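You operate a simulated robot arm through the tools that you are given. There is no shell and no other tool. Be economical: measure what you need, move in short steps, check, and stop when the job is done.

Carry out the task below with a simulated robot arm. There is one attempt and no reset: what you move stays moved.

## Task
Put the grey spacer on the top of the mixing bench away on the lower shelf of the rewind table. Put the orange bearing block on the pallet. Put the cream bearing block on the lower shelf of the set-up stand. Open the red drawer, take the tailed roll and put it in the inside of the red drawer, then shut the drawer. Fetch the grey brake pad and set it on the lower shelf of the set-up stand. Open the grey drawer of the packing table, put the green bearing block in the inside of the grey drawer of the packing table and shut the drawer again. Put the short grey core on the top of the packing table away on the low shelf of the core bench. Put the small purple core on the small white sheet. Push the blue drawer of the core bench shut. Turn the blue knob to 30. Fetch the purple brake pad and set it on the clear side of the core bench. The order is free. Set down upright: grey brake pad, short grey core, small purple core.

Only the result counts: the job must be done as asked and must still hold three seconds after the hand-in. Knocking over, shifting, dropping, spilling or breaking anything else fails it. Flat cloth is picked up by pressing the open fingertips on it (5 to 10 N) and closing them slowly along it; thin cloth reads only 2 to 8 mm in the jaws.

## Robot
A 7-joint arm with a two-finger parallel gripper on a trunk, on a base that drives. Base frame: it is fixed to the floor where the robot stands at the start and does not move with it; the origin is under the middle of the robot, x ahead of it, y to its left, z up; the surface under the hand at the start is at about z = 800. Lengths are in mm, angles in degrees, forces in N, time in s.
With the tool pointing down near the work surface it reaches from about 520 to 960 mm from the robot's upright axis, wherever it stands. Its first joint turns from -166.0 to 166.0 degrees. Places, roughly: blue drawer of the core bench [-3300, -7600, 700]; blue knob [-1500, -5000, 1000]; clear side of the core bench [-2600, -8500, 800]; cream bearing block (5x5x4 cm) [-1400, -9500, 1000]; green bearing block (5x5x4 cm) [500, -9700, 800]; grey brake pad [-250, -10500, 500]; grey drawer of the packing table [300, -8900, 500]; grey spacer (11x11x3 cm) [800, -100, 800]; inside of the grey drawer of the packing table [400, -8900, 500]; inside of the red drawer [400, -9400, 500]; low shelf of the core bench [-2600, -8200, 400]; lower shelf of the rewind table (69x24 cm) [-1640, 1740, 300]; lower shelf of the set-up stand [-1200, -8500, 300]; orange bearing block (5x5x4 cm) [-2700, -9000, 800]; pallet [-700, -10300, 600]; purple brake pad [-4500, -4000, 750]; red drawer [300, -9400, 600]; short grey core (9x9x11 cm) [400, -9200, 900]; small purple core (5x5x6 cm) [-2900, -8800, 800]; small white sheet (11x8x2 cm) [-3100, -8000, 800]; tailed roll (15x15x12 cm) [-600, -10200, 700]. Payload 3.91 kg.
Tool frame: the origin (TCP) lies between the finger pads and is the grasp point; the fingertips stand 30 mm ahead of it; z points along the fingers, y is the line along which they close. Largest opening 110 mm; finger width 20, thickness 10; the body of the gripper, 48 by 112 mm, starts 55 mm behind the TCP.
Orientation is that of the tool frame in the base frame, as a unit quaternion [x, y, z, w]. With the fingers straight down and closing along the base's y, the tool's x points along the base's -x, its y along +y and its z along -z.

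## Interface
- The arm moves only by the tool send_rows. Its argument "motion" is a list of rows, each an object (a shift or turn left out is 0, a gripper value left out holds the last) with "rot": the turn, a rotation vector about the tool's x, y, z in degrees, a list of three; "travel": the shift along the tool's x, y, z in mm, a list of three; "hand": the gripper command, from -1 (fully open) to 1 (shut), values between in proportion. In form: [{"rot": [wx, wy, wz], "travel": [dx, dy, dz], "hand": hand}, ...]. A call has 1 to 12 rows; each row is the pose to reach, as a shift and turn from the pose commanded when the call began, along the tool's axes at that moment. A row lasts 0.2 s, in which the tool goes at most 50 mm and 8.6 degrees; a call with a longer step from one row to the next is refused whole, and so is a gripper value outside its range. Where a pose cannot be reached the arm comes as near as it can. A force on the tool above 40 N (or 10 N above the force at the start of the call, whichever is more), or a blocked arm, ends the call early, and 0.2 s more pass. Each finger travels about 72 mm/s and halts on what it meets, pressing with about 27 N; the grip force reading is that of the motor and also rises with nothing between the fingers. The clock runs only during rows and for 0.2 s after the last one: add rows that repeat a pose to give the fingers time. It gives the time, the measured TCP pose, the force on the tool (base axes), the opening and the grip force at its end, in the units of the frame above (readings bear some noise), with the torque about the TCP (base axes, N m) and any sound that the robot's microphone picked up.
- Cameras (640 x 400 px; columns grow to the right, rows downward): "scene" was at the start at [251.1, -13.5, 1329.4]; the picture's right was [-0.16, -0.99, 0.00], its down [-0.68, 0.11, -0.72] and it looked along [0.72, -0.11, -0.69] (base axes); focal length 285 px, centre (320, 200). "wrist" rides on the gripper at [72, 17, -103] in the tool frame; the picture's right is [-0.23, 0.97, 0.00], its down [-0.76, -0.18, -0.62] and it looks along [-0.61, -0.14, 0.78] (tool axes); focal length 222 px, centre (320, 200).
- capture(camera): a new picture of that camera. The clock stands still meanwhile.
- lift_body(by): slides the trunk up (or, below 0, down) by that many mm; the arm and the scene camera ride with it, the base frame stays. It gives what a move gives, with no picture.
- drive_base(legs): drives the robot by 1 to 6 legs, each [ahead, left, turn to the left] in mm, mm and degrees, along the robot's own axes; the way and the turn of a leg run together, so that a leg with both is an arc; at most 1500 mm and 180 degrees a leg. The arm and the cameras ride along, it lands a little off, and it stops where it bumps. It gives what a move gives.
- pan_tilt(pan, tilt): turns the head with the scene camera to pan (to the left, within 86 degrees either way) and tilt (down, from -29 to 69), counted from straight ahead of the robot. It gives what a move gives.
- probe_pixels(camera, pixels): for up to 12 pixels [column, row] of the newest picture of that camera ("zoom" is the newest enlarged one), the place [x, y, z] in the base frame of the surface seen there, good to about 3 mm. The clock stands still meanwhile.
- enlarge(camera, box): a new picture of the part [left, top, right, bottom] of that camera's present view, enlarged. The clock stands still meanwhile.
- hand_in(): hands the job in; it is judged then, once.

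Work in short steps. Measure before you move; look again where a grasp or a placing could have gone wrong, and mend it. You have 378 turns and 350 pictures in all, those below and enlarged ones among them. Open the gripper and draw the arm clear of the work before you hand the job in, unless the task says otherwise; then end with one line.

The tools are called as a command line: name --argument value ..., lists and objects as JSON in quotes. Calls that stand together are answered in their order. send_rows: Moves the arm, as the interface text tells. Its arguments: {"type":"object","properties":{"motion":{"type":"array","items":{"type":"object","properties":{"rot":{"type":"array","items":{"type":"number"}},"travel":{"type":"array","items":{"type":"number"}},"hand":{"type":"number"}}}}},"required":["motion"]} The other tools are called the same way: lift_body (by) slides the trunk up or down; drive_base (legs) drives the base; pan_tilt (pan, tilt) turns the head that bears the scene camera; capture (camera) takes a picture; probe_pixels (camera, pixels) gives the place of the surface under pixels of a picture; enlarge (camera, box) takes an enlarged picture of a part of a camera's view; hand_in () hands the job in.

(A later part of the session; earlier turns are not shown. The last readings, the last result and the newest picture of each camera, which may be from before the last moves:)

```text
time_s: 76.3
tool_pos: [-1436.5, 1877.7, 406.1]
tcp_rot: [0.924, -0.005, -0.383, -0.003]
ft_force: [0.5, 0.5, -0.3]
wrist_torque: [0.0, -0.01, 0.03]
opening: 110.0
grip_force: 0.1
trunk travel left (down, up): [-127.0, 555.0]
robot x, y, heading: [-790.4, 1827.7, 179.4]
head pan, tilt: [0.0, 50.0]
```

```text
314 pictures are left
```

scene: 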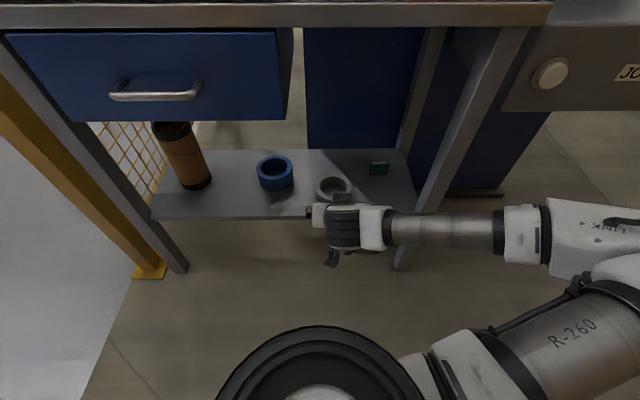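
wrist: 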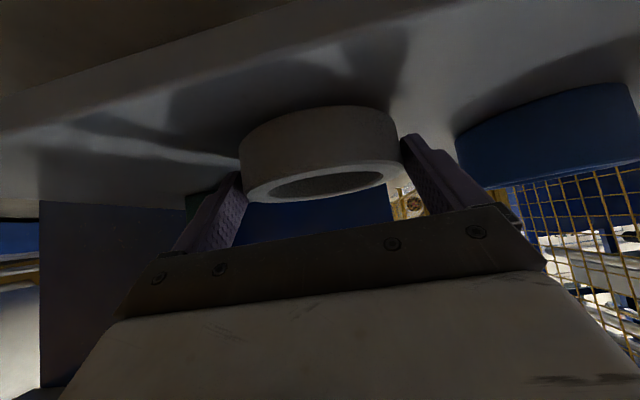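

The spacer is on the shelf at (333,187). I back off, raise the trunk and strafe out of the fence opening.

drive_base --legs '[[-115, 0, 0]]'

lift_body --by 400

drive_base --legs '[[0, 650, 0], [0, 650, 0], [0, 0, 90]]'

pan_tilt --pan 0 --tilt 15

capture --camera "scene"

```text
time_s: 77.6
tool_pos: [-1319.6, 1876.6, 406.0]
tcp_rot: [0.924, -0.005, -0.383, -0.002]
ft_force: [-0.5, 0.6, -0.3]
wrist_torque: [-0.01, 0.03, -0.02]
opening: 109.7
grip_force: 0.0
trunk travel left (down, up): [-127.0, 555.0]
robot x, y, heading: [-674.0, 1826.2, 179.7]
head pan, tilt: [0.0, 50.0]
```

```text
time_s: 81.4
tool_pos: [-1320.6, 1876.7, 806.0]
tcp_rot: [0.924, -0.005, -0.383, -0.003]
ft_force: [0.0, -0.6, 0.8]
wrist_torque: [0.01, -0.01, 0.01]
opening: 109.8
grip_force: 0.1
trunk travel left (down, up): [-527.0, 155.0]
robot x, y, heading: [-670.7, 1825.4, 179.5]
head pan, tilt: [0.0, 50.0]
```

```text
time_s: 95.8
tool_pos: [-753.4, -116.3, 805.3]
tcp_rot: [0.664, 0.642, -0.275, 0.265]
ft_force: [0.0, -0.7, 0.0]
wrist_torque: [-0.03, 0.01, 0.0]
opening: 110.2
grip_force: 0.1
trunk travel left (down, up): [-527.0, 155.0]
robot x, y, heading: [-691.8, 531.9, -91.9]
head pan, tilt: [0.0, 50.0]
```

```text
time_s: 96.8
tool_pos: [-753.5, -114.8, 806.4]
tcp_rot: [0.664, 0.643, -0.275, 0.265]
ft_force: [-0.8, -0.2, 1.0]
wrist_torque: [-0.03, 0.03, 0.01]
opening: 109.9
grip_force: 0.1
trunk travel left (down, up): [-527.0, 155.0]
robot x, y, heading: [-687.9, 530.4, -92.2]
head pan, tilt: [0.0, 15.0]
```

```text
313 pictures are left
```

scene: 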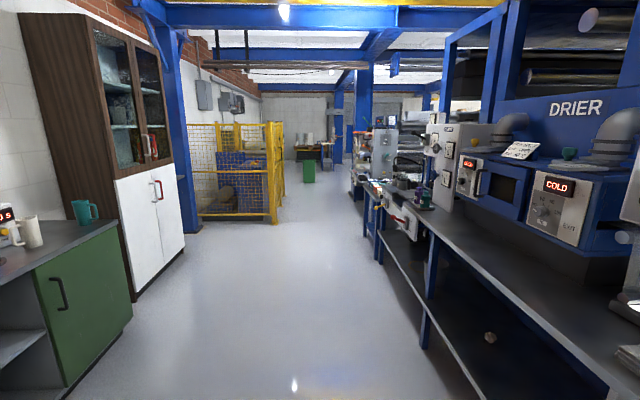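

A corridor runs along −y. I probe its borders and the equipment on the right where the blue knob should be.

probe_pixels --camera "scene" --pixels '[[137, 302], [275, 222], [420, 347], [382, 262], [352, 200], [310, 182], [380, 150], [445, 150], [415, 215], [390, 120], [350, 150], [280, 170]]'

enlarge --camera "scene" --box '[330, 90, 490, 250]'

```text
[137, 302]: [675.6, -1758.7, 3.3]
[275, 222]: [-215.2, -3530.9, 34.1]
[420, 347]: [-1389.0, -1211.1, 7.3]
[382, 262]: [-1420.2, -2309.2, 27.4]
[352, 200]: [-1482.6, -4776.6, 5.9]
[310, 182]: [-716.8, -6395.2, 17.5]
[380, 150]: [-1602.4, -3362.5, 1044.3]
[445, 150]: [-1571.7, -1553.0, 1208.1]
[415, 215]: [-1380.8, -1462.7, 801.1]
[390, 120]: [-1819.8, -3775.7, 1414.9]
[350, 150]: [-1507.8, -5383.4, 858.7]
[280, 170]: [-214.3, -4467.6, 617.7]
```

```text
2.50 times, centred on (410, 170) of scene
```

zoom: 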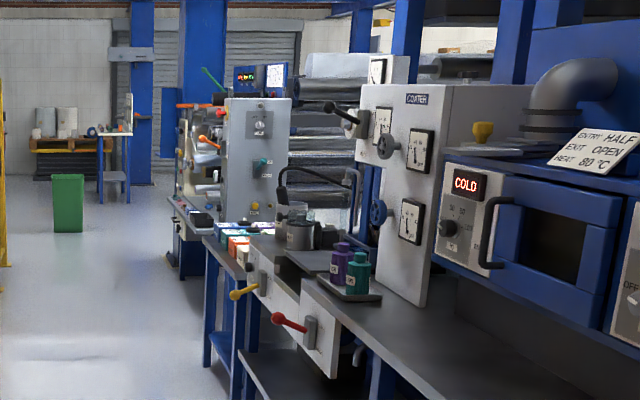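

Corridor is x −1380…−215. I drive along x≈−720 to y≈−4000.

drive_base --legs '[[0, 0, 2.2], [1500, 0, 0], [1500, 0, 0], [1400, 0, 0]]'

pan_tilt --pan -30 --tilt 15

capture --camera "scene"

```text
time_s: 118.4
tool_pos: [-681.9, -4539.5, 804.3]
tcp_rot: [0.644, 0.662, -0.267, 0.274]
ft_force: [-0.9, 0.2, -0.1]
wrist_torque: [-0.01, -0.02, 0.0]
opening: 109.8
grip_force: 0.1
trunk travel left (down, up): [-527.0, 155.0]
robot x, y, heading: [-654.4, -3886.3, -88.7]
head pan, tilt: [0.0, 15.0]
```

```text
time_s: 119.3
tool_pos: [-681.7, -4539.1, 806.0]
tcp_rot: [0.644, 0.662, -0.268, 0.274]
ft_force: [0.9, 0.1, 0.3]
wrist_torque: [0.02, 0.0, 0.02]
opening: 110.0
grip_force: 0.1
trunk travel left (down, up): [-527.0, 155.0]
robot x, y, heading: [-657.8, -3888.7, -88.5]
head pan, tilt: [-30.0, 15.0]
```

```text
311 pictures are left
```

scene: 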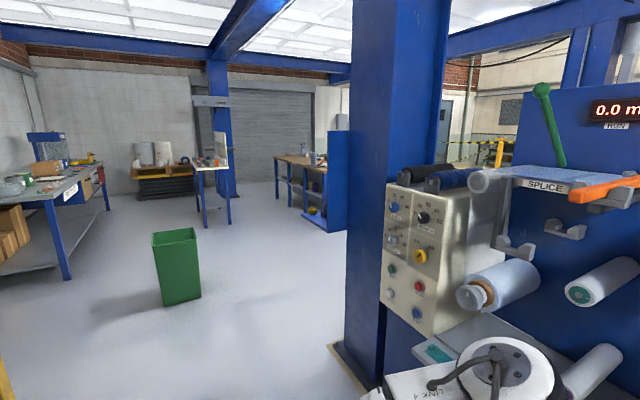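

The panel with knobs is at (410,250); a blue knob at (395,207). I enlarge and probe.

enlarge --camera "scene" --box '[370, 170, 480, 340]'

probe_pixels --camera "scene" --pixels '[[395, 207], [423, 218], [421, 257], [386, 190], [435, 330], [383, 300], [440, 200], [415, 190], [355, 370], [330, 180], [300, 222], [185, 305]]'

```text
2.35 times, centred on (425, 255) of scene
```

zoom: 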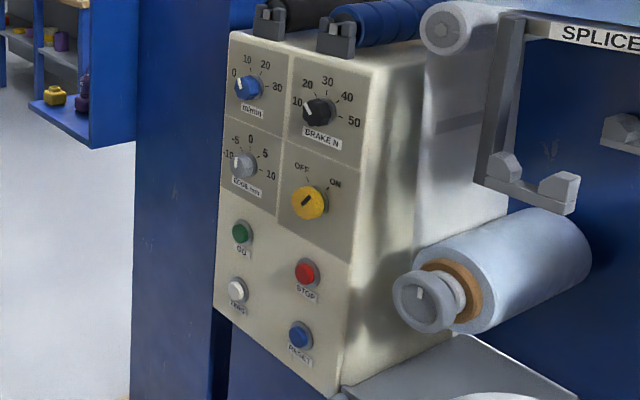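

```text
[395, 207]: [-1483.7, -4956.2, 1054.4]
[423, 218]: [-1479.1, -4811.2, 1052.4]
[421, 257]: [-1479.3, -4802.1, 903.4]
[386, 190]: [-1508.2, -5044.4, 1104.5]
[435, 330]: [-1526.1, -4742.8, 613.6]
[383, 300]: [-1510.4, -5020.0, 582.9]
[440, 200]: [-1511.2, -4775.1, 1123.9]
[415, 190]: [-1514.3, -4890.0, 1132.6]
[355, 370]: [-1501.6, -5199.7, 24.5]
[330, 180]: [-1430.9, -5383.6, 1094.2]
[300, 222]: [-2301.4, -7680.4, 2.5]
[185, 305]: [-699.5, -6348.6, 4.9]
```

Panel plane is x≈−1510 facing +x, blue knob at (−1484,−4956,1054). I drive level with it and turn to face it.

drive_base --legs '[[1065, 0, 0], [0, 0, -91.5]]'

pan_tilt --pan 0 --tilt 15

capture --camera "scene"

```text
time_s: 128.7
tool_pos: [-1269.0, -4903.0, 806.2]
tcp_rot: [0.924, 0.007, -0.382, 0.002]
ft_force: [-0.9, 0.8, -0.5]
wrist_torque: [-0.01, 0.01, 0.01]
opening: 110.1
grip_force: 0.1
trunk travel left (down, up): [-527.0, 155.0]
robot x, y, heading: [-618.9, -4938.9, -179.4]
head pan, tilt: [-30.0, 15.0]
```

```text
time_s: 129.7
tool_pos: [-1268.6, -4903.5, 804.9]
tcp_rot: [0.924, 0.007, -0.383, 0.002]
ft_force: [-0.1, 0.4, -0.2]
wrist_torque: [-0.01, 0.0, -0.01]
opening: 109.9
grip_force: 0.0
trunk travel left (down, up): [-527.0, 155.0]
robot x, y, heading: [-615.8, -4936.9, -179.6]
head pan, tilt: [0.0, 15.0]
```

```text
309 pictures are left
```

scene: 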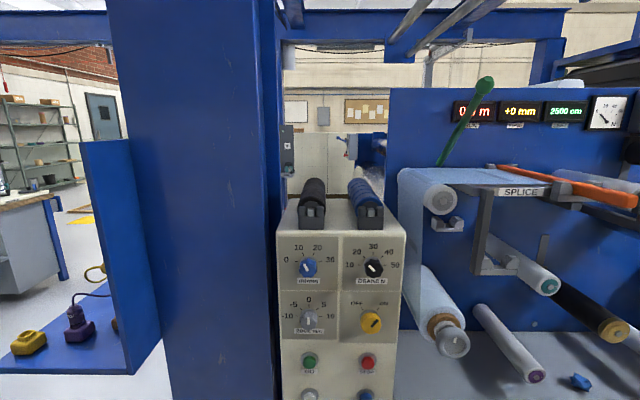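

enlarge --camera "scene" --box '[275, 225, 405, 345]'

probe_pixels --camera "scene" --pixels '[[307, 268], [373, 267], [307, 319], [290, 278], [318, 280], [312, 210], [369, 210], [310, 360], [341, 235]]'

```text
3.33 times, centred on (340, 285) of scene
```

zoom: 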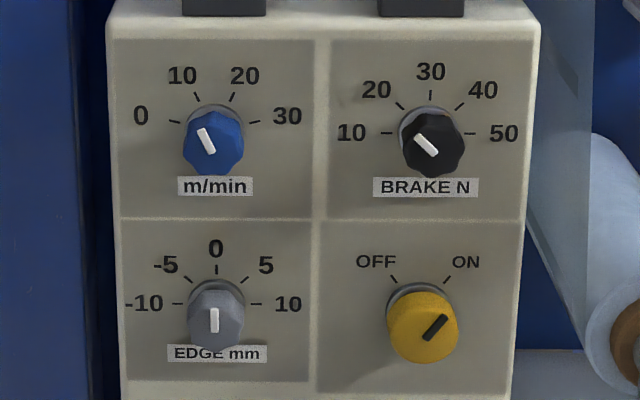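

```text
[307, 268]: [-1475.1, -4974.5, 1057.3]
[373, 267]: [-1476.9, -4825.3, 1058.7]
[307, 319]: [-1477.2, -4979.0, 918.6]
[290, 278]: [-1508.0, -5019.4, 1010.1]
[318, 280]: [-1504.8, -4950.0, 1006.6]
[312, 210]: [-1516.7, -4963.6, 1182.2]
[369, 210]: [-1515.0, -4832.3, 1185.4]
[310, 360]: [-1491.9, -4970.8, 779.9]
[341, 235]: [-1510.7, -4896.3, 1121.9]
```

The blue knob points at 10 (−25°); 30 is at about +75°, so it needs +100° clockwise. I raise the trunk, level the tool to horizontal in front of the knob.

lift_body --by 100

send_rows --motion '[{"travel": [-27, 10, -4], "rot": [0, -7.5, 0]}, {"travel": [-54, 20, -8], "rot": [0, -15, 0]}, {"travel": [-81, 30, -12], "rot": [0, -22.5, 0]}, {"travel": [-108, 40, -16], "rot": [0, -30, 0]}, {"travel": [-135, 50, -20], "rot": [0, -37.5, 0]}, {"travel": [-162, 60, -22], "rot": [0, -45, 0]}, {"travel": [-189.5, 70, -25], "rot": [0, -45, 0]}, {"travel": [-189.5, 70, -25], "rot": [0, -45, 0]}]'

capture --camera "wrist"

capture --camera "scene"

```text
time_s: 131.0
tool_pos: [-1269.6, -4901.8, 905.5]
tcp_rot: [0.924, 0.007, -0.382, 0.002]
ft_force: [0.5, -0.4, -0.7]
wrist_torque: [0.01, 0.03, 0.0]
opening: 110.1
grip_force: 0.1
trunk travel left (down, up): [-627.0, 55.0]
robot x, y, heading: [-619.3, -4935.7, -179.3]
head pan, tilt: [0.0, 15.0]
```

```text
time_s: 132.8
tool_pos: [-1336.1, -4928.8, 1108.2]
tcp_rot: [0.734, 0.039, -0.677, 0.05]
ft_force: [-0.2, -0.4, 0.5]
wrist_torque: [0.0, -0.01, -0.01]
opening: 109.8
grip_force: 0.1
out of reach, approached as far as the arm can: row 1, 3, 4, 5, 6, 7, 8
trunk travel left (down, up): [-627.0, 55.0]
robot x, y, heading: [-621.3, -4935.0, -179.3]
head pan, tilt: [0.0, 15.0]
```

```text
307 pictures are left
```

wrist: 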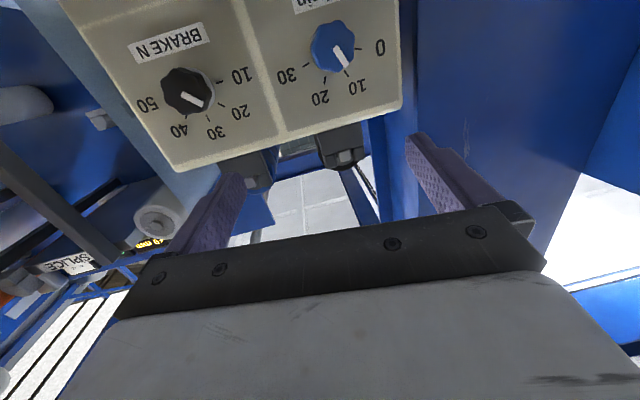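

```text
306 pictures are left
```

scene: 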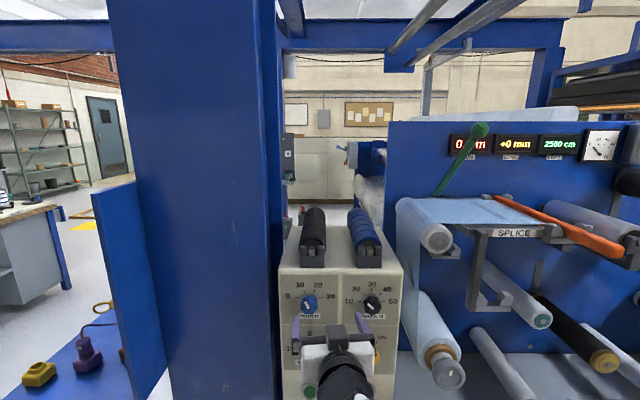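

Horizontal tool needs more room behind the hand. I back the base 140 mm and correct the pose toward (−1400,−4973,1057).

drive_base --legs '[[-140, 0, 0]]'

send_rows --motion '[{"travel": [7, 3, 42], "rot": [1.5, -1, 0]}, {"travel": [14, 7, 84], "rot": [3, -2, -0.4]}, {"travel": [21, 10, 126], "rot": [4.5, -3, -0.6]}, {"travel": [28, 14, 168], "rot": [6, -4, -0.8]}, {"travel": [35, 17, 208], "rot": [7.2, -4.6, -0.9]}, {"travel": [35, 17, 208], "rot": [7.2, -4.6, -0.9]}]'

```text
time_s: 134.0
tool_pos: [-1258.8, -4924.8, 1109.0]
tcp_rot: [0.733, 0.038, -0.678, 0.049]
ft_force: [0.1, -0.9, -0.2]
wrist_torque: [-0.02, 0.0, 0.0]
opening: 110.0
grip_force: 0.0
trunk travel left (down, up): [-627.0, 55.0]
robot x, y, heading: [-544.3, -4934.7, -179.7]
head pan, tilt: [0.0, 15.0]
stopped in leg 1: the robot was blocked; the commanded pose is now the measured one
```

```text
time_s: 135.4
tool_pos: [-1355.6, -4938.2, 1023.9]
tcp_rot: [-0.697, -0.037, 0.711, -0.09]
ft_force: [-0.6, 0.2, 0.0]
wrist_torque: [0.01, -0.04, 0.0]
opening: 110.1
grip_force: 0.1
out of reach, approached as far as the arm can: row 1, 2, 3, 4, 5, 6
trunk travel left (down, up): [-627.0, 55.0]
robot x, y, heading: [-543.8, -4931.5, -179.2]
head pan, tilt: [0.0, 15.0]
```

The base can't go back (fence), and the wrist wants to point left of the arm's radial direction. I shift the base 300 mm to −y so the knob lies to the right of it.

drive_base --legs '[[0, 300, 0]]'

send_rows --motion '[{"travel": [0, -45, 0], "rot": [-2, 0, 0]}, {"travel": [0, -90, 0], "rot": [-4, 0, 1]}, {"travel": [0, -135, 0], "rot": [-6, -0.5, 2]}, {"travel": [-10, -180, 0], "rot": [-8, -1, 3]}, {"travel": [-20, -225, 0], "rot": [-10, -1.5, 4]}, {"travel": [-30, -265, 0], "rot": [-10.3, -1.5, 4]}, {"travel": [-30, -265, 0], "rot": [-10.3, -1.5, 4]}]'

```text
time_s: 137.6
tool_pos: [-1363.5, -5124.4, 1024.5]
tcp_rot: [-0.696, -0.05, 0.709, -0.104]
ft_force: [0.7, -0.8, 0.9]
wrist_torque: [0.0, -0.02, 0.0]
opening: 110.0
grip_force: 0.2
trunk travel left (down, up): [-627.0, 55.0]
robot x, y, heading: [-555.2, -5092.9, -177.2]
head pan, tilt: [0.0, 15.0]
stopped in leg 1: the robot was blocked; the commanded pose is now the measured one
```

```text
time_s: 139.2
tool_pos: [-1420.1, -4863.7, 1034.6]
tcp_rot: [-0.676, -0.089, 0.706, -0.191]
ft_force: [0.3, -0.1, -0.1]
wrist_torque: [0.01, -0.04, 0.02]
opening: 109.9
grip_force: 0.1
trunk travel left (down, up): [-627.0, 55.0]
robot x, y, heading: [-554.7, -5085.1, -177.3]
head pan, tilt: [0.0, 15.0]
```

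The base was blocked again; I look behind-left to see what it touches, and correct the turn sign later.

pan_tilt --pan 80 --tilt 45

capture --camera "scene"

pan_tilt --pan 0 --tilt 35

capture --camera "scene"

```text
time_s: 140.7
tool_pos: [-1419.3, -4864.9, 1033.7]
tcp_rot: [-0.676, -0.088, 0.707, -0.191]
ft_force: [0.5, -0.1, 0.0]
wrist_torque: [-0.01, 0.0, 0.01]
opening: 110.2
grip_force: 0.1
trunk travel left (down, up): [-627.0, 55.0]
robot x, y, heading: [-551.7, -5097.0, -177.0]
head pan, tilt: [80.0, 45.0]
```

```text
305 pictures are left
```

scene: 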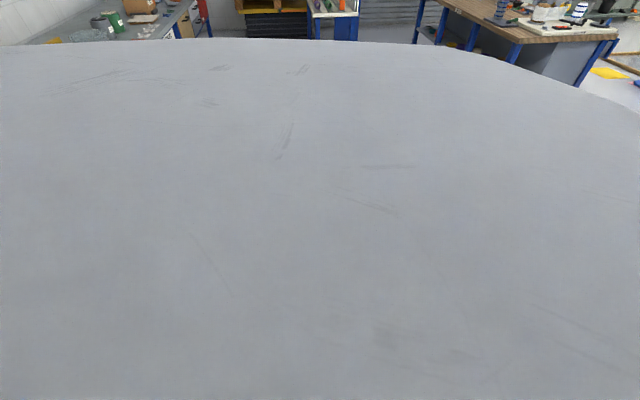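

```text
time_s: 142.2
tool_pos: [-1420.7, -4863.9, 1033.9]
tcp_rot: [-0.676, -0.087, 0.707, -0.19]
ft_force: [-0.3, -1.1, 0.4]
wrist_torque: [-0.03, 0.03, -0.01]
opening: 110.0
grip_force: 0.1
trunk travel left (down, up): [-627.0, 55.0]
robot x, y, heading: [-550.4, -5095.0, -177.2]
head pan, tilt: [0.0, 35.0]
```

```text
304 pictures are left
```

scene: 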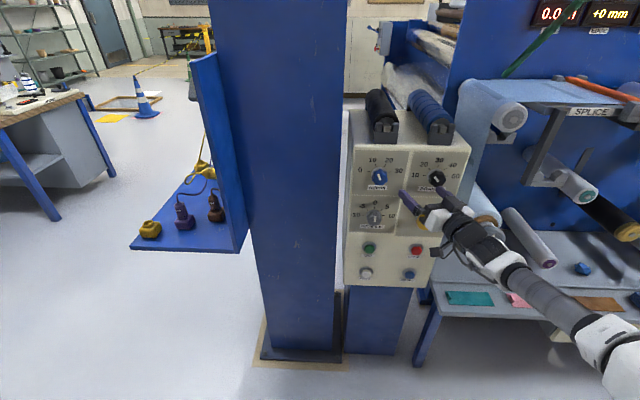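

The rear of the base is touching the fence. I pull the hand back and straighten it (positive turn about tool x), then move the base forward and left.

send_rows --motion '[{"travel": [0, 0, -40]}, {"travel": [0, 0, -80]}, {"travel": [0, 20, -110], "rot": [6, 0, -1]}, {"travel": [0, 30, -130], "rot": [12, 0, -2]}, {"travel": [0, 40, -130], "rot": [18, 0, -3]}, {"travel": [0, 40, -130], "rot": [22, 0, -4]}, {"travel": [0, 40, -130], "rot": [22, 0, -4]}]'

drive_base --legs '[[60, 0, 0], [0, 150, 0]]'

capture --camera "scene"

```text
time_s: 143.8
tool_pos: [-1284.6, -4850.5, 1032.8]
tcp_rot: [-0.696, 0.026, 0.717, -0.033]
ft_force: [0.1, 0.0, -0.2]
wrist_torque: [0.0, 0.0, 0.01]
opening: 110.2
grip_force: 0.0
trunk travel left (down, up): [-627.0, 55.0]
robot x, y, heading: [-550.3, -5090.7, -177.6]
head pan, tilt: [0.0, 35.0]
```

```text
time_s: 146.2
tool_pos: [-1339.2, -5005.7, 1031.7]
tcp_rot: [-0.696, 0.024, 0.716, -0.035]
ft_force: [-0.2, 0.0, 0.2]
wrist_torque: [-0.01, -0.03, 0.01]
opening: 110.1
grip_force: 0.1
trunk travel left (down, up): [-627.0, 55.0]
robot x, y, heading: [-603.8, -5241.8, -176.7]
head pan, tilt: [0.0, 35.0]
```

```text
303 pictures are left
```

scene: 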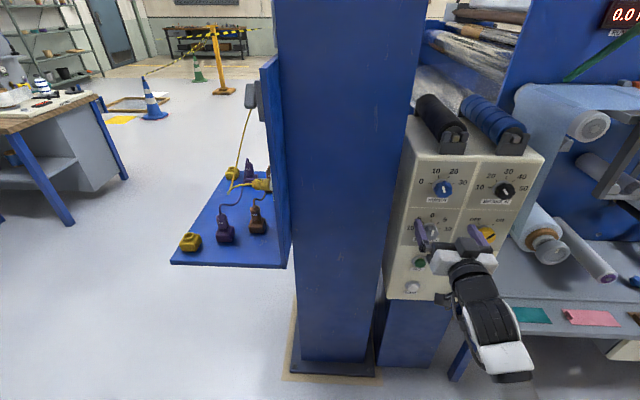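

The tool now points along −x. I roll it −50° and move in line with the knob.

send_rows --motion '[{"travel": [-6, -8, 0], "rot": [0, 0, -8.3]}, {"travel": [-12, -16, 0], "rot": [0, 0, -16.6]}, {"travel": [-18, -24, 10], "rot": [0, 0, -25]}, {"travel": [-24, -32, 25], "rot": [0, 0, -33.3]}, {"travel": [-28, -35, 40], "rot": [0, 0, -41.6]}, {"travel": [-28, -35, 40], "rot": [0, 0, -50]}, {"travel": [-28, -35, 40], "rot": [0, 0, -50]}]'

capture --camera "wrist"

enlarge --camera "scene" --box '[370, 130, 570, 310]'

```text
time_s: 147.8
tool_pos: [-1379.6, -4969.4, 1056.8]
tcp_rot: [-0.641, -0.274, 0.664, 0.271]
ft_force: [-0.7, 0.4, 0.2]
wrist_torque: [0.0, 0.03, 0.02]
opening: 109.8
grip_force: 0.1
trunk travel left (down, up): [-627.0, 55.0]
robot x, y, heading: [-607.9, -5241.4, -177.1]
head pan, tilt: [0.0, 35.0]
```

```text
302 pictures are left
```

wrist: 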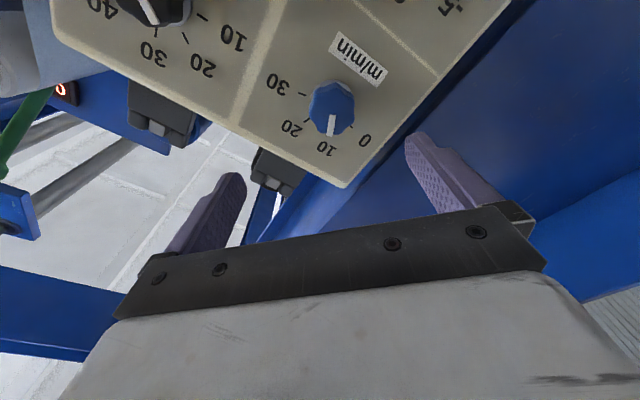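

```text
2.22 times, centred on (470, 220) of scene
```

zoom: 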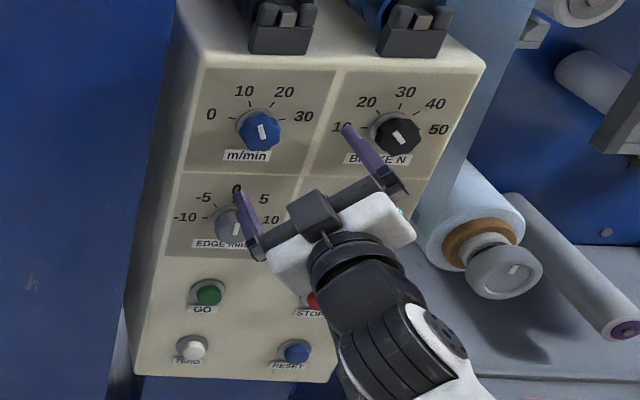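

I probe the knob's face from the wrist view to fix its axis.

probe_pixels --camera "wrist" --pixels '[[333, 110], [314, 108], [352, 108], [332, 90], [332, 133], [300, 80], [285, 118]]'

enlarge --camera "wrist" --box '[260, 30, 410, 170]'

```text
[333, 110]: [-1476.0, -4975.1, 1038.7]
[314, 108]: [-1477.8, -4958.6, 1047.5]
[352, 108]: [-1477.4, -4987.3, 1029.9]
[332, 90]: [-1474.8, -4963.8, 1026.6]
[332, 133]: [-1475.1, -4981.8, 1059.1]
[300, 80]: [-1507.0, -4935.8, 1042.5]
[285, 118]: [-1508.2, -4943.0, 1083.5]
```

```text
2.86 times, centred on (335, 100) of wrist
```

zoom: 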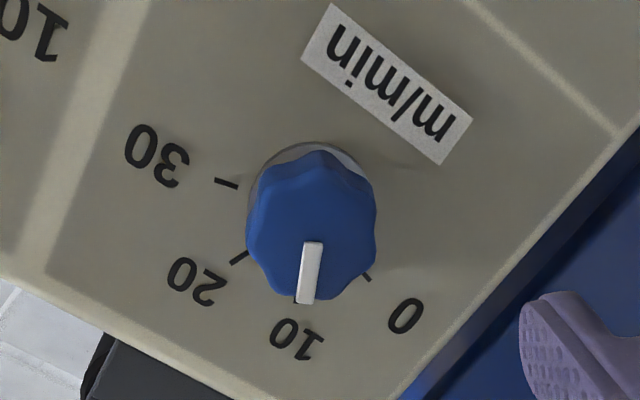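

Knob axis ≈ (y −4973, z 1042), face at x −1476. I align, narrow the hand a bit and move in so the tips straddle it.

send_rows --motion '[{"travel": [7, 12.5, 0], "hand": -0.2}, {"travel": [7, 12.5, 20], "hand": -0.2}, {"travel": [8, 12.8, 45]}, {"travel": [9, 13, 70]}, {"travel": [10.3, 13.3, 84]}, {"travel": [10.3, 13.3, 92]}, {"travel": [10.3, 13.3, 92]}]'

capture --camera "wrist"

enlarge --camera "scene" --box '[370, 130, 570, 310]'

```text
time_s: 149.4
tool_pos: [-1472.1, -4971.3, 1044.0]
tcp_rot: [-0.641, -0.273, 0.664, 0.271]
ft_force: [0.1, 0.3, 0.1]
wrist_torque: [0.0, 0.0, 0.0]
opening: 66.0
grip_force: 0.1
trunk travel left (down, up): [-627.0, 55.0]
robot x, y, heading: [-604.7, -5241.6, -177.1]
head pan, tilt: [0.0, 35.0]
```

```text
299 pictures are left
```

wrist: 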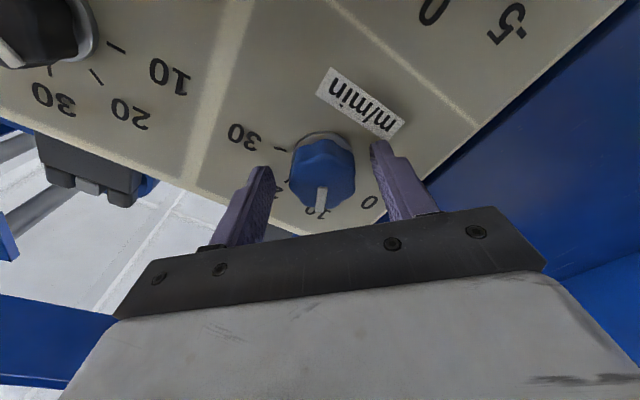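

```text
2.22 times, centred on (470, 220) of scene
```

zoom: 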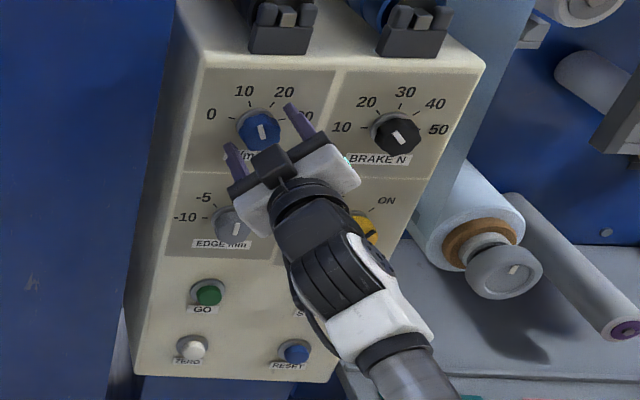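

The knob lies between the fingertips. I close on it.

send_rows --motion '[{"hand": 0.3}, {"hand": 1}, {"hand": 1}, {"hand": 1}]'

capture --camera "wrist"

```text
time_s: 150.4
tool_pos: [-1471.2, -4971.6, 1043.7]
tcp_rot: [-0.642, -0.275, 0.663, 0.269]
ft_force: [5.6, -4.6, -7.6]
wrist_torque: [0.0, -0.57, 0.72]
opening: 41.7
grip_force: 44.8
trunk travel left (down, up): [-627.0, 55.0]
robot x, y, heading: [-603.8, -5244.4, -177.0]
head pan, tilt: [0.0, 35.0]
```

```text
297 pictures are left
```

wrist: 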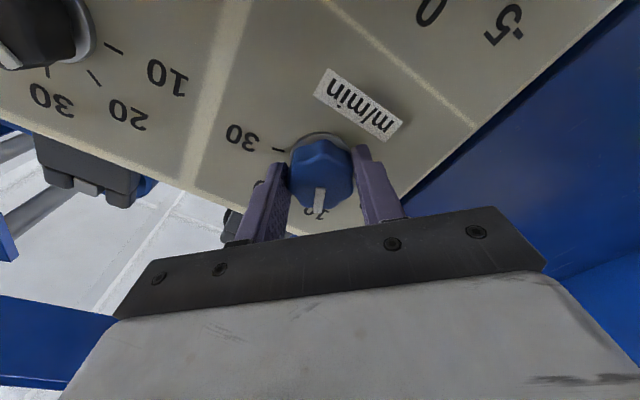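

Gripped (41.7 mm). I turn +100° about the tool axis.

send_rows --motion '[{"rot": [0, 0, 8.3]}, {"rot": [0, 0, 16.6]}, {"rot": [0, 0, 25]}, {"rot": [0, 0, 33.3]}, {"rot": [0, 0, 41.6]}, {"rot": [0, 0, 50]}, {"rot": [0, 0, 58.3]}, {"rot": [0, 0, 66.6]}, {"rot": [0, 0, 75]}, {"rot": [0, 0, 83.3]}, {"rot": [0, 0, 91.6]}, {"rot": [0, 0, 100]}]'

enlarge --camera "scene" --box '[370, 130, 570, 310]'

capture --camera "wrist"

```text
time_s: 153.0
tool_pos: [-1472.6, -4976.3, 1044.4]
tcp_rot: [-0.622, 0.315, 0.634, -0.336]
ft_force: [0.9, -23.7, -2.8]
wrist_torque: [0.02, -0.17, -0.96]
opening: 42.1
grip_force: 44.9
trunk travel left (down, up): [-627.0, 55.0]
robot x, y, heading: [-606.2, -5243.6, -176.9]
head pan, tilt: [0.0, 35.0]
```

```text
2.22 times, centred on (470, 220) of scene
```

zoom: 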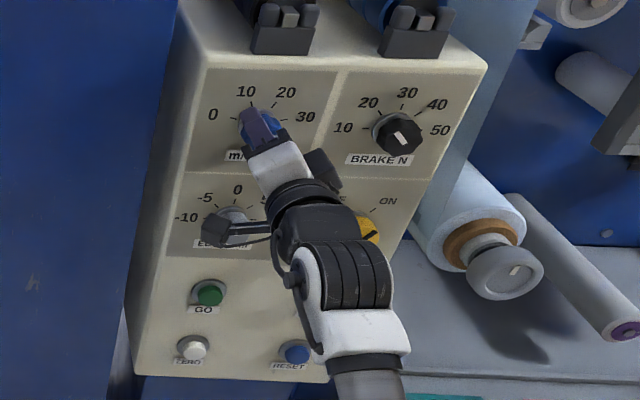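

```text
295 pictures are left
```

wrist: 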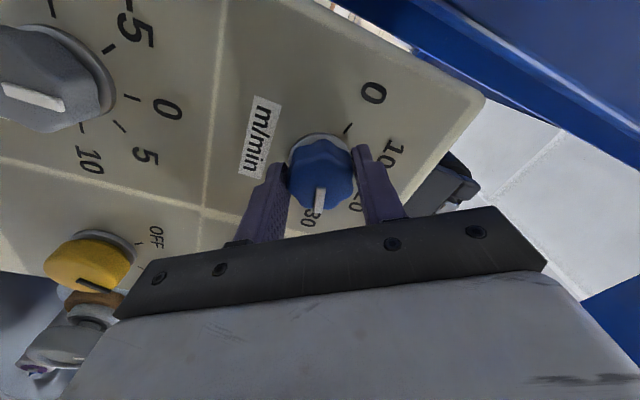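

The pointer looks at 30. I open and back away, then inspect.

send_rows --motion '[{"hand": 0.3}, {"hand": -0.1}, {"hand": -0.1}, {"travel": [0, 0, -30]}, {"travel": [0, 0, -70]}, {"travel": [0, 0, -110]}, {"travel": [0, 0, -110]}]'

enlarge --camera "wrist" --box '[240, 40, 420, 180]'

enlarge --camera "scene" --box '[410, 140, 550, 260]'

```text
time_s: 154.6
tool_pos: [-1361.6, -4970.5, 1041.9]
tcp_rot: [-0.621, 0.316, 0.635, -0.335]
ft_force: [-0.8, 0.1, 0.0]
wrist_torque: [0.0, 0.0, -0.01]
opening: 60.6
grip_force: 0.0
trunk travel left (down, up): [-627.0, 55.0]
robot x, y, heading: [-601.3, -5246.1, -177.1]
head pan, tilt: [0.0, 35.0]
```

```text
2.86 times, centred on (330, 110) of wrist
```

zoom: 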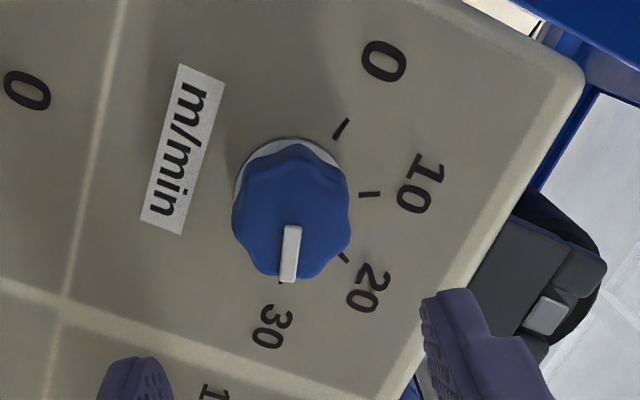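

```text
3.33 times, centred on (480, 200) of scene
```

zoom: 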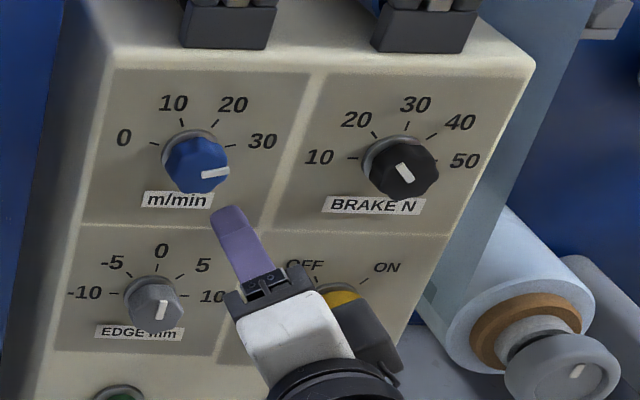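

Pointer matches the 30 tick. Now I unroll and retract the hand to a folded, downward pose.

send_rows --motion '[{"travel": [0, 0, -20], "rot": [0, 0, -8.3]}, {"travel": [0, 0, -40], "rot": [0, 0, -16.6]}, {"travel": [0, 0, -60], "rot": [0, 0, -25]}, {"travel": [0, 0, -80], "rot": [0, 0, -33.3]}, {"travel": [0, 0, -100], "rot": [0, 0, -41.6]}, {"travel": [0, 0, -110], "rot": [0, 0, -50]}, {"travel": [0, 0, -110], "rot": [0, 0, -50]}]'

send_rows --motion '[{"rot": [0, 8, 0]}, {"rot": [0, 16, 0]}, {"rot": [0, 24, 0]}, {"rot": [0, 32, 0]}, {"rot": [0, 40, 0]}, {"rot": [0, 48, 0]}, {"rot": [0, 56, 0]}, {"rot": [0, 64, 0]}, {"rot": [0, 72, 0]}, {"rot": [0, 80, 0]}, {"rot": [0, 88, 0]}, {"rot": [0, 90, 0]}]'

pan_tilt --pan 50 --tilt 20

capture --camera "scene"

```text
time_s: 156.4
tool_pos: [-1286.2, -5028.2, 1039.6]
tcp_rot: [-0.692, -0.017, 0.716, -0.088]
ft_force: [0.2, -0.3, -0.6]
wrist_torque: [-0.02, 0.01, 0.0]
opening: 60.7
grip_force: 0.1
trunk travel left (down, up): [-627.0, 55.0]
robot x, y, heading: [-604.7, -5244.7, -176.9]
head pan, tilt: [0.0, 35.0]
stopped in row 7: the arm was blocked; the commanded pose is now the measured one
```

```text
time_s: 159.0
tool_pos: [-1284.9, -5026.9, 1038.7]
tcp_rot: [0.996, 0.073, -0.017, 0.05]
ft_force: [0.9, -0.7, 0.3]
wrist_torque: [0.0, 0.02, 0.02]
opening: 60.5
grip_force: 0.0
trunk travel left (down, up): [-627.0, 55.0]
robot x, y, heading: [-602.4, -5243.2, -177.1]
head pan, tilt: [0.0, 35.0]
```

```text
time_s: 160.2
tool_pos: [-1285.5, -5026.7, 1038.8]
tcp_rot: [0.996, 0.073, -0.018, 0.051]
ft_force: [0.1, 0.7, -0.1]
wrist_torque: [-0.02, -0.02, 0.02]
opening: 60.4
grip_force: 0.1
trunk travel left (down, up): [-627.0, 55.0]
robot x, y, heading: [-606.8, -5243.9, -177.3]
head pan, tilt: [50.0, 20.0]
```

```text
292 pictures are left
```

scene: 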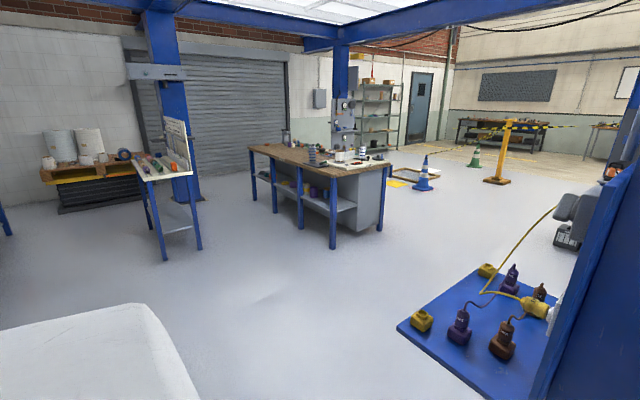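

A good overview: core bench at (320,165), set-up stand (165,165), pallet (85,165). I probe key floor points and enlarge the far right area for the purple pad.

probe_pixels --camera "scene" --pixels '[[332, 247], [278, 212], [165, 258], [425, 188], [497, 182], [475, 166], [480, 130], [525, 140], [600, 130], [400, 320], [500, 275], [410, 184]]'

enlarge --camera "scene" --box '[400, 60, 640, 210]'

```text
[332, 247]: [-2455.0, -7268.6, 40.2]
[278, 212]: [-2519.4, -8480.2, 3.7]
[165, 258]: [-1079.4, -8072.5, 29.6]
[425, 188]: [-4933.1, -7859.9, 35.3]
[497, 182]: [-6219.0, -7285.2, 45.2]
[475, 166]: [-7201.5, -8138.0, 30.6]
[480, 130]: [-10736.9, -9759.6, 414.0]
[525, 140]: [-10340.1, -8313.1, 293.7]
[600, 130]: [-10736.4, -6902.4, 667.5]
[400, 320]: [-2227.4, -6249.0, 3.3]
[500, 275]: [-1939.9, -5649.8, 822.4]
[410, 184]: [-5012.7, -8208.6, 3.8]
```

```text
2.67 times, centred on (520, 135) of scene
```

zoom: 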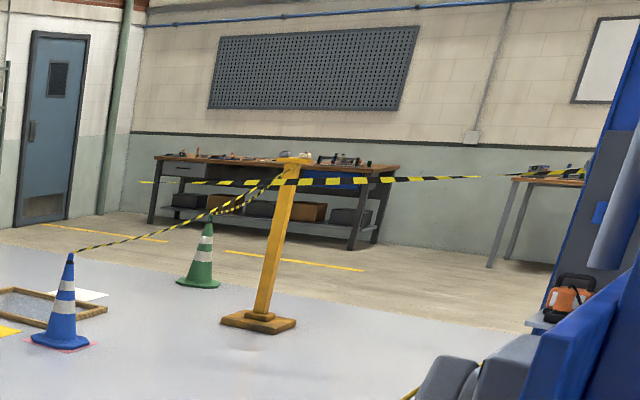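

The purple pad is hidden behind the machine. I fold the arm and look down at the charging plate and the bin for the route.

send_rows --motion '[{"travel": [35, 20, 0]}, {"travel": [70, 40, 0]}, {"travel": [100, 60, 0]}, {"travel": [120, 80, 0]}, {"travel": [120, 100, 0]}]'

pan_tilt --pan 60 --tilt 40

capture --camera "scene"

```text
time_s: 161.4
tool_pos: [-1152.6, -5109.0, 1043.8]
tcp_rot: [0.996, 0.073, -0.018, 0.049]
ft_force: [-0.4, -0.3, 0.4]
wrist_torque: [0.02, -0.02, 0.0]
opening: 60.6
grip_force: 0.0
trunk travel left (down, up): [-627.0, 55.0]
robot x, y, heading: [-607.5, -5243.8, -177.0]
head pan, tilt: [50.0, 20.0]
```

```text
time_s: 162.2
tool_pos: [-1151.7, -5109.3, 1043.8]
tcp_rot: [0.996, 0.074, -0.018, 0.051]
ft_force: [-0.3, 0.4, -0.7]
wrist_torque: [-0.04, 0.01, -0.03]
opening: 60.5
grip_force: 0.0
trunk travel left (down, up): [-627.0, 55.0]
robot x, y, heading: [-605.7, -5245.6, -177.1]
head pan, tilt: [60.0, 40.0]
```

```text
290 pictures are left
```

scene: 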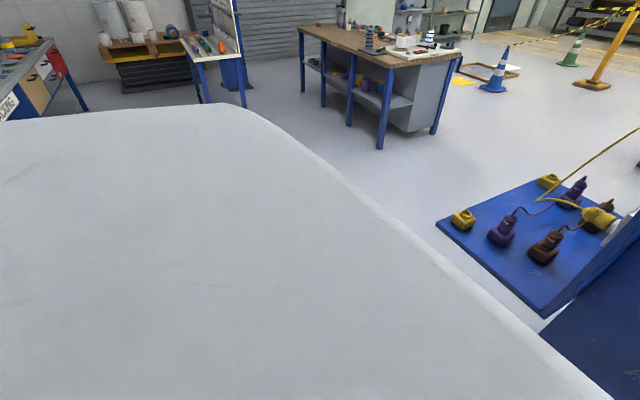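

probe_pixels --camera "scene" --pixels '[[437, 222], [543, 316], [575, 300], [540, 180], [548, 322], [520, 200], [630, 250]]'

```text
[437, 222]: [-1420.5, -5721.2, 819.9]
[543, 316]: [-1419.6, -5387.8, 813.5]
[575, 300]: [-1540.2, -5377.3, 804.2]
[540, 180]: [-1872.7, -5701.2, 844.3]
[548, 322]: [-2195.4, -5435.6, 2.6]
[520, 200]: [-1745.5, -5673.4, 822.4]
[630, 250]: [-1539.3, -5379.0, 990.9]
```

Plate ends at y −5721; bin corner near (−830,−6220). I turn to face −y and thread between bin and plate to (−1900,−6500), then face −x.

drive_base --legs '[[0, 0, 87], [606, -475, 0], [300, -170, 0], [350, -650, 0], [0, 0, -90]]'

pan_tilt --pan -30 --tilt 20

capture --camera "scene"

```text
time_s: 181.2
tool_pos: [-2368.4, -6412.7, 1044.2]
tcp_rot: [0.996, 0.066, -0.018, 0.05]
ft_force: [0.2, 0.8, 0.1]
wrist_torque: [0.01, -0.01, 0.0]
opening: 60.6
grip_force: 0.1
trunk travel left (down, up): [-627.0, 55.0]
robot x, y, heading: [-1826.0, -6554.3, -178.2]
head pan, tilt: [60.0, 40.0]
```

```text
time_s: 182.8
tool_pos: [-2367.4, -6412.9, 1043.6]
tcp_rot: [0.996, 0.066, -0.017, 0.05]
ft_force: [-0.8, 0.4, -0.1]
wrist_torque: [-0.05, 0.01, -0.01]
opening: 60.7
grip_force: 0.1
trunk travel left (down, up): [-627.0, 55.0]
robot x, y, heading: [-1823.5, -6558.2, -178.0]
head pan, tilt: [-30.0, 20.0]
```

```text
289 pictures are left
```

scene: 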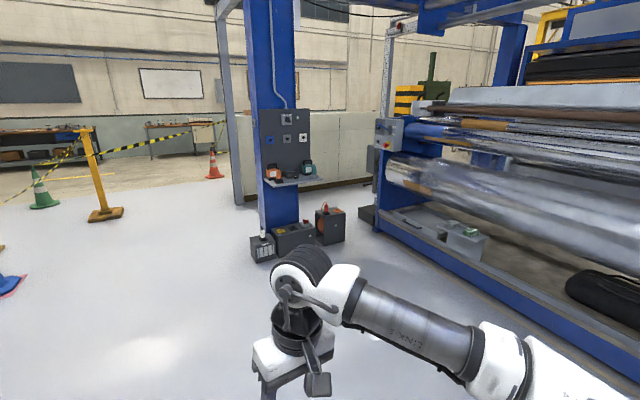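

I probe around the charging column and the machine's corner.

probe_pixels --camera "scene" --pixels '[[275, 172], [308, 168], [292, 180], [265, 240], [330, 225], [360, 215], [385, 225], [104, 212], [470, 240], [290, 230], [300, 110], [240, 195]]'

enlarge --camera "scene" --box '[230, 90, 410, 270]'

```text
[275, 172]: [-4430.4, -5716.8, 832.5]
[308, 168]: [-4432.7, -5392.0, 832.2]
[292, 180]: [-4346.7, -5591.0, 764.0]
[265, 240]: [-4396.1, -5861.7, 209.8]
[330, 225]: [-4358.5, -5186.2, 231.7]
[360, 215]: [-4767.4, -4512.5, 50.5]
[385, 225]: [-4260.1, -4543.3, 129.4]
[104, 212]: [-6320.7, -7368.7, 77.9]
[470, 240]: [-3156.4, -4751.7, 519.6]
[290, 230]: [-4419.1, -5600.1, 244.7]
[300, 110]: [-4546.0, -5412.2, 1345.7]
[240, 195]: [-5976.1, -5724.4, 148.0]
```

```text
2.22 times, centred on (320, 180) of scene
```

zoom: 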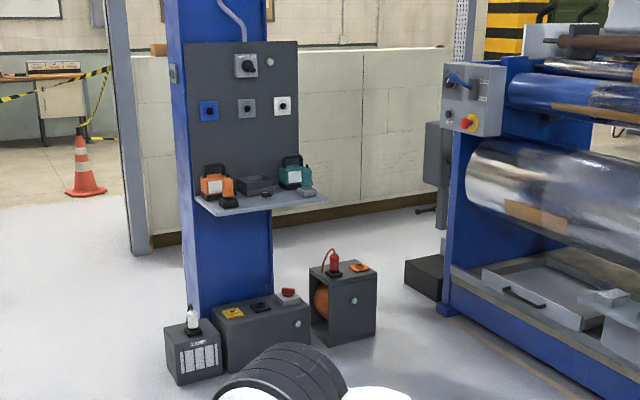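

I probe the low wall behind before choosing the approach.

probe_pixels --camera "zoom" --pixels '[[170, 240], [350, 215], [420, 190], [350, 100], [430, 100], [430, 150], [400, 260], [475, 110], [530, 30]]'

drive_base --legs '[[1300, -50, -2]]'

pan_tilt --pan -55 --tilt 15

capture --camera "scene"

```text
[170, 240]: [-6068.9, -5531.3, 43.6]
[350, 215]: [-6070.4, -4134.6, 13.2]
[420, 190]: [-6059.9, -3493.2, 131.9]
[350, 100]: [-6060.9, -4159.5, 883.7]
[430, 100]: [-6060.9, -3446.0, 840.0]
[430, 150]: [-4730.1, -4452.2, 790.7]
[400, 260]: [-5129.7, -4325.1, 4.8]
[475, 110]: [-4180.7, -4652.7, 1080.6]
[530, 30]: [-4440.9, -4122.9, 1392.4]
```

```text
time_s: 189.3
tool_pos: [-3662.0, -6384.2, 1044.0]
tcp_rot: [0.997, 0.055, -0.019, 0.049]
ft_force: [-1.0, 0.4, -0.5]
wrist_torque: [0.01, -0.04, 0.0]
opening: 60.5
grip_force: 0.1
trunk travel left (down, up): [-627.0, 55.0]
robot x, y, heading: [-3120.0, -6537.5, -179.3]
head pan, tilt: [-30.0, 20.0]
```

```text
time_s: 190.2
tool_pos: [-3662.8, -6384.7, 1044.9]
tcp_rot: [0.997, 0.055, -0.018, 0.05]
ft_force: [0.2, -0.1, 0.0]
wrist_torque: [0.02, -0.06, 0.0]
opening: 60.6
grip_force: 0.0
trunk travel left (down, up): [-627.0, 55.0]
robot x, y, heading: [-3118.8, -6537.4, -179.1]
head pan, tilt: [-55.0, 15.0]
```

```text
287 pictures are left
```

scene: 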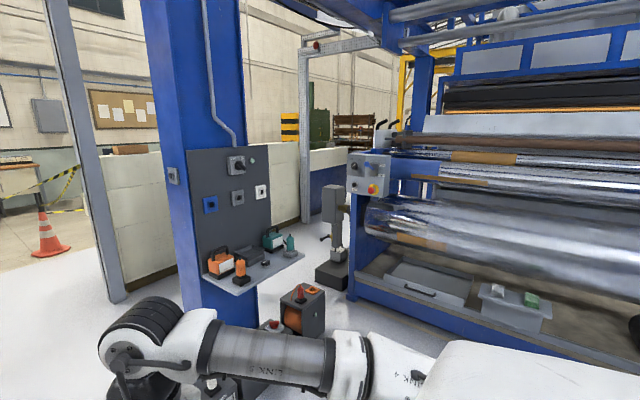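

There's a passage west of the column. I drive to x≈−5250, turn to face +y and go up to y≈−5300, then look.

drive_base --legs '[[1500, 0, 0], [640, 0, 0], [0, 0, -90], [1200, 0, 0]]'

pan_tilt --pan -20 --tilt 18

capture --camera "scene"

```text
time_s: 210.6
tool_pos: [-5099.9, -4804.9, 1044.3]
tcp_rot: [0.74, -0.67, -0.048, 0.021]
ft_force: [-0.6, 0.2, 0.4]
wrist_torque: [-0.04, 0.01, -0.01]
opening: 60.4
grip_force: 0.2
trunk travel left (down, up): [-627.0, 55.0]
robot x, y, heading: [-5261.4, -5347.3, 90.1]
head pan, tilt: [-55.0, 15.0]
```

```text
time_s: 211.6
tool_pos: [-5099.1, -4806.0, 1044.4]
tcp_rot: [0.74, -0.67, -0.048, 0.022]
ft_force: [0.1, -0.9, 0.2]
wrist_torque: [-0.01, 0.0, -0.01]
opening: 60.6
grip_force: 0.1
trunk travel left (down, up): [-627.0, 55.0]
robot x, y, heading: [-5257.4, -5345.0, 90.2]
head pan, tilt: [-20.0, 18.0]
```

```text
286 pictures are left
```

scene: 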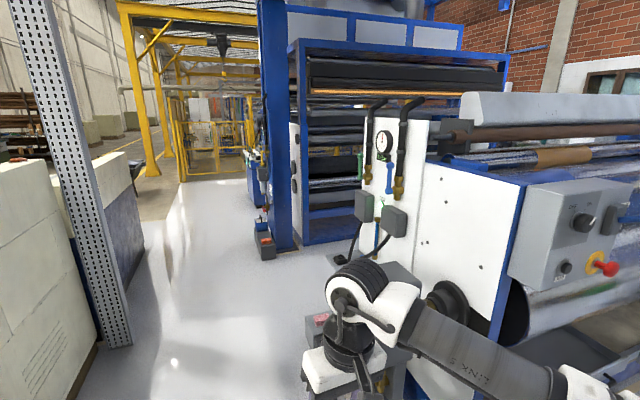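

A stand top shows behind my hand near (390,270). I probe it.

probe_pixels --camera "scene" --pixels '[[400, 268], [385, 262], [318, 320], [364, 208], [394, 222], [430, 220], [265, 245], [300, 240], [320, 330], [130, 345], [395, 380]]'

enlarge --camera "scene" --box '[290, 180, 450, 400]'

```text
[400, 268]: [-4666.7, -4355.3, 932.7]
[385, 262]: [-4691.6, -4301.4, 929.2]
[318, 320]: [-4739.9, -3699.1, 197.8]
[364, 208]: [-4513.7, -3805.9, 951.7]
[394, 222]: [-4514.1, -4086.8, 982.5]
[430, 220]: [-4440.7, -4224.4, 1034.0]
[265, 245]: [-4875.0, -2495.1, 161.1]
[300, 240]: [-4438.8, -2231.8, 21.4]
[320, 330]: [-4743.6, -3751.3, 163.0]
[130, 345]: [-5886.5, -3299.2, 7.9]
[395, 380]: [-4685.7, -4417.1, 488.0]
```

```text
1.82 times, centred on (370, 290) of scene
```

zoom: 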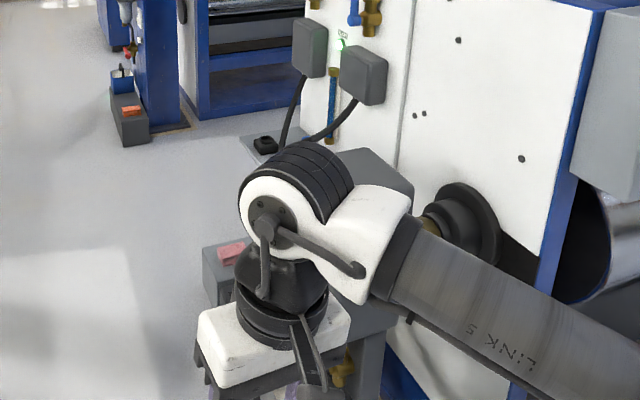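

I continue to y≈−4050 and turn to face the machine end (+x).

drive_base --legs '[[1300, 80, 0], [0, 0, -90]]'

pan_tilt --pan 0 --tilt 40

capture --camera "scene"

capture --camera "wrist"

```text
time_s: 221.9
tool_pos: [-4787.5, -4236.6, 1044.5]
tcp_rot: [-0.036, 0.998, 0.05, 0.019]
ft_force: [-0.8, -0.2, -1.2]
wrist_torque: [-0.05, -0.01, 0.02]
opening: 60.5
grip_force: 0.1
trunk travel left (down, up): [-627.0, 55.0]
robot x, y, heading: [-5320.4, -4062.3, -1.2]
head pan, tilt: [-20.0, 18.0]
```

```text
time_s: 222.8
tool_pos: [-4786.7, -4235.9, 1044.4]
tcp_rot: [-0.036, 0.998, 0.05, 0.019]
ft_force: [0.1, 0.5, 0.6]
wrist_torque: [0.01, 0.02, 0.0]
opening: 60.7
grip_force: 0.1
trunk travel left (down, up): [-627.0, 55.0]
robot x, y, heading: [-5321.2, -4061.2, -1.2]
head pan, tilt: [0.0, 40.0]
```

```text
284 pictures are left
```

scene: 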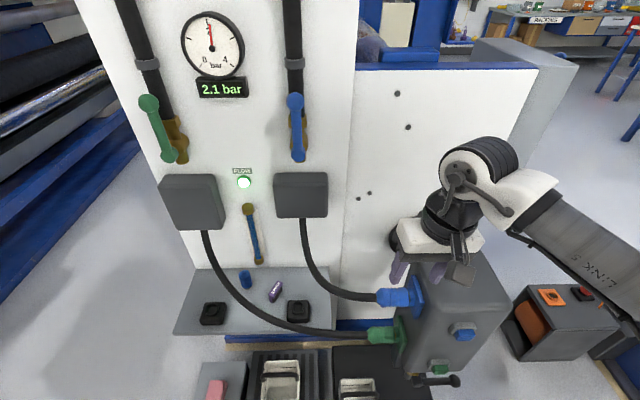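

```text
283 pictures are left
```

wrist: 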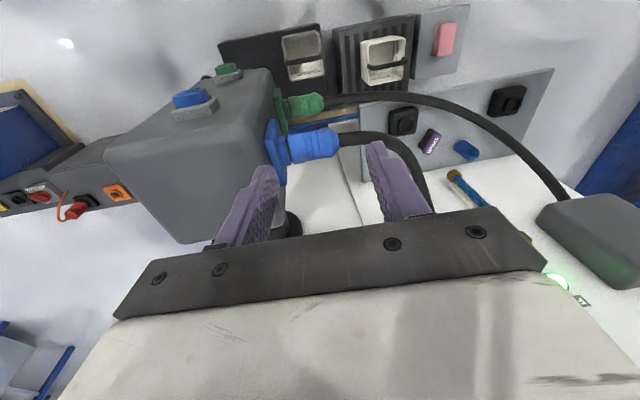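

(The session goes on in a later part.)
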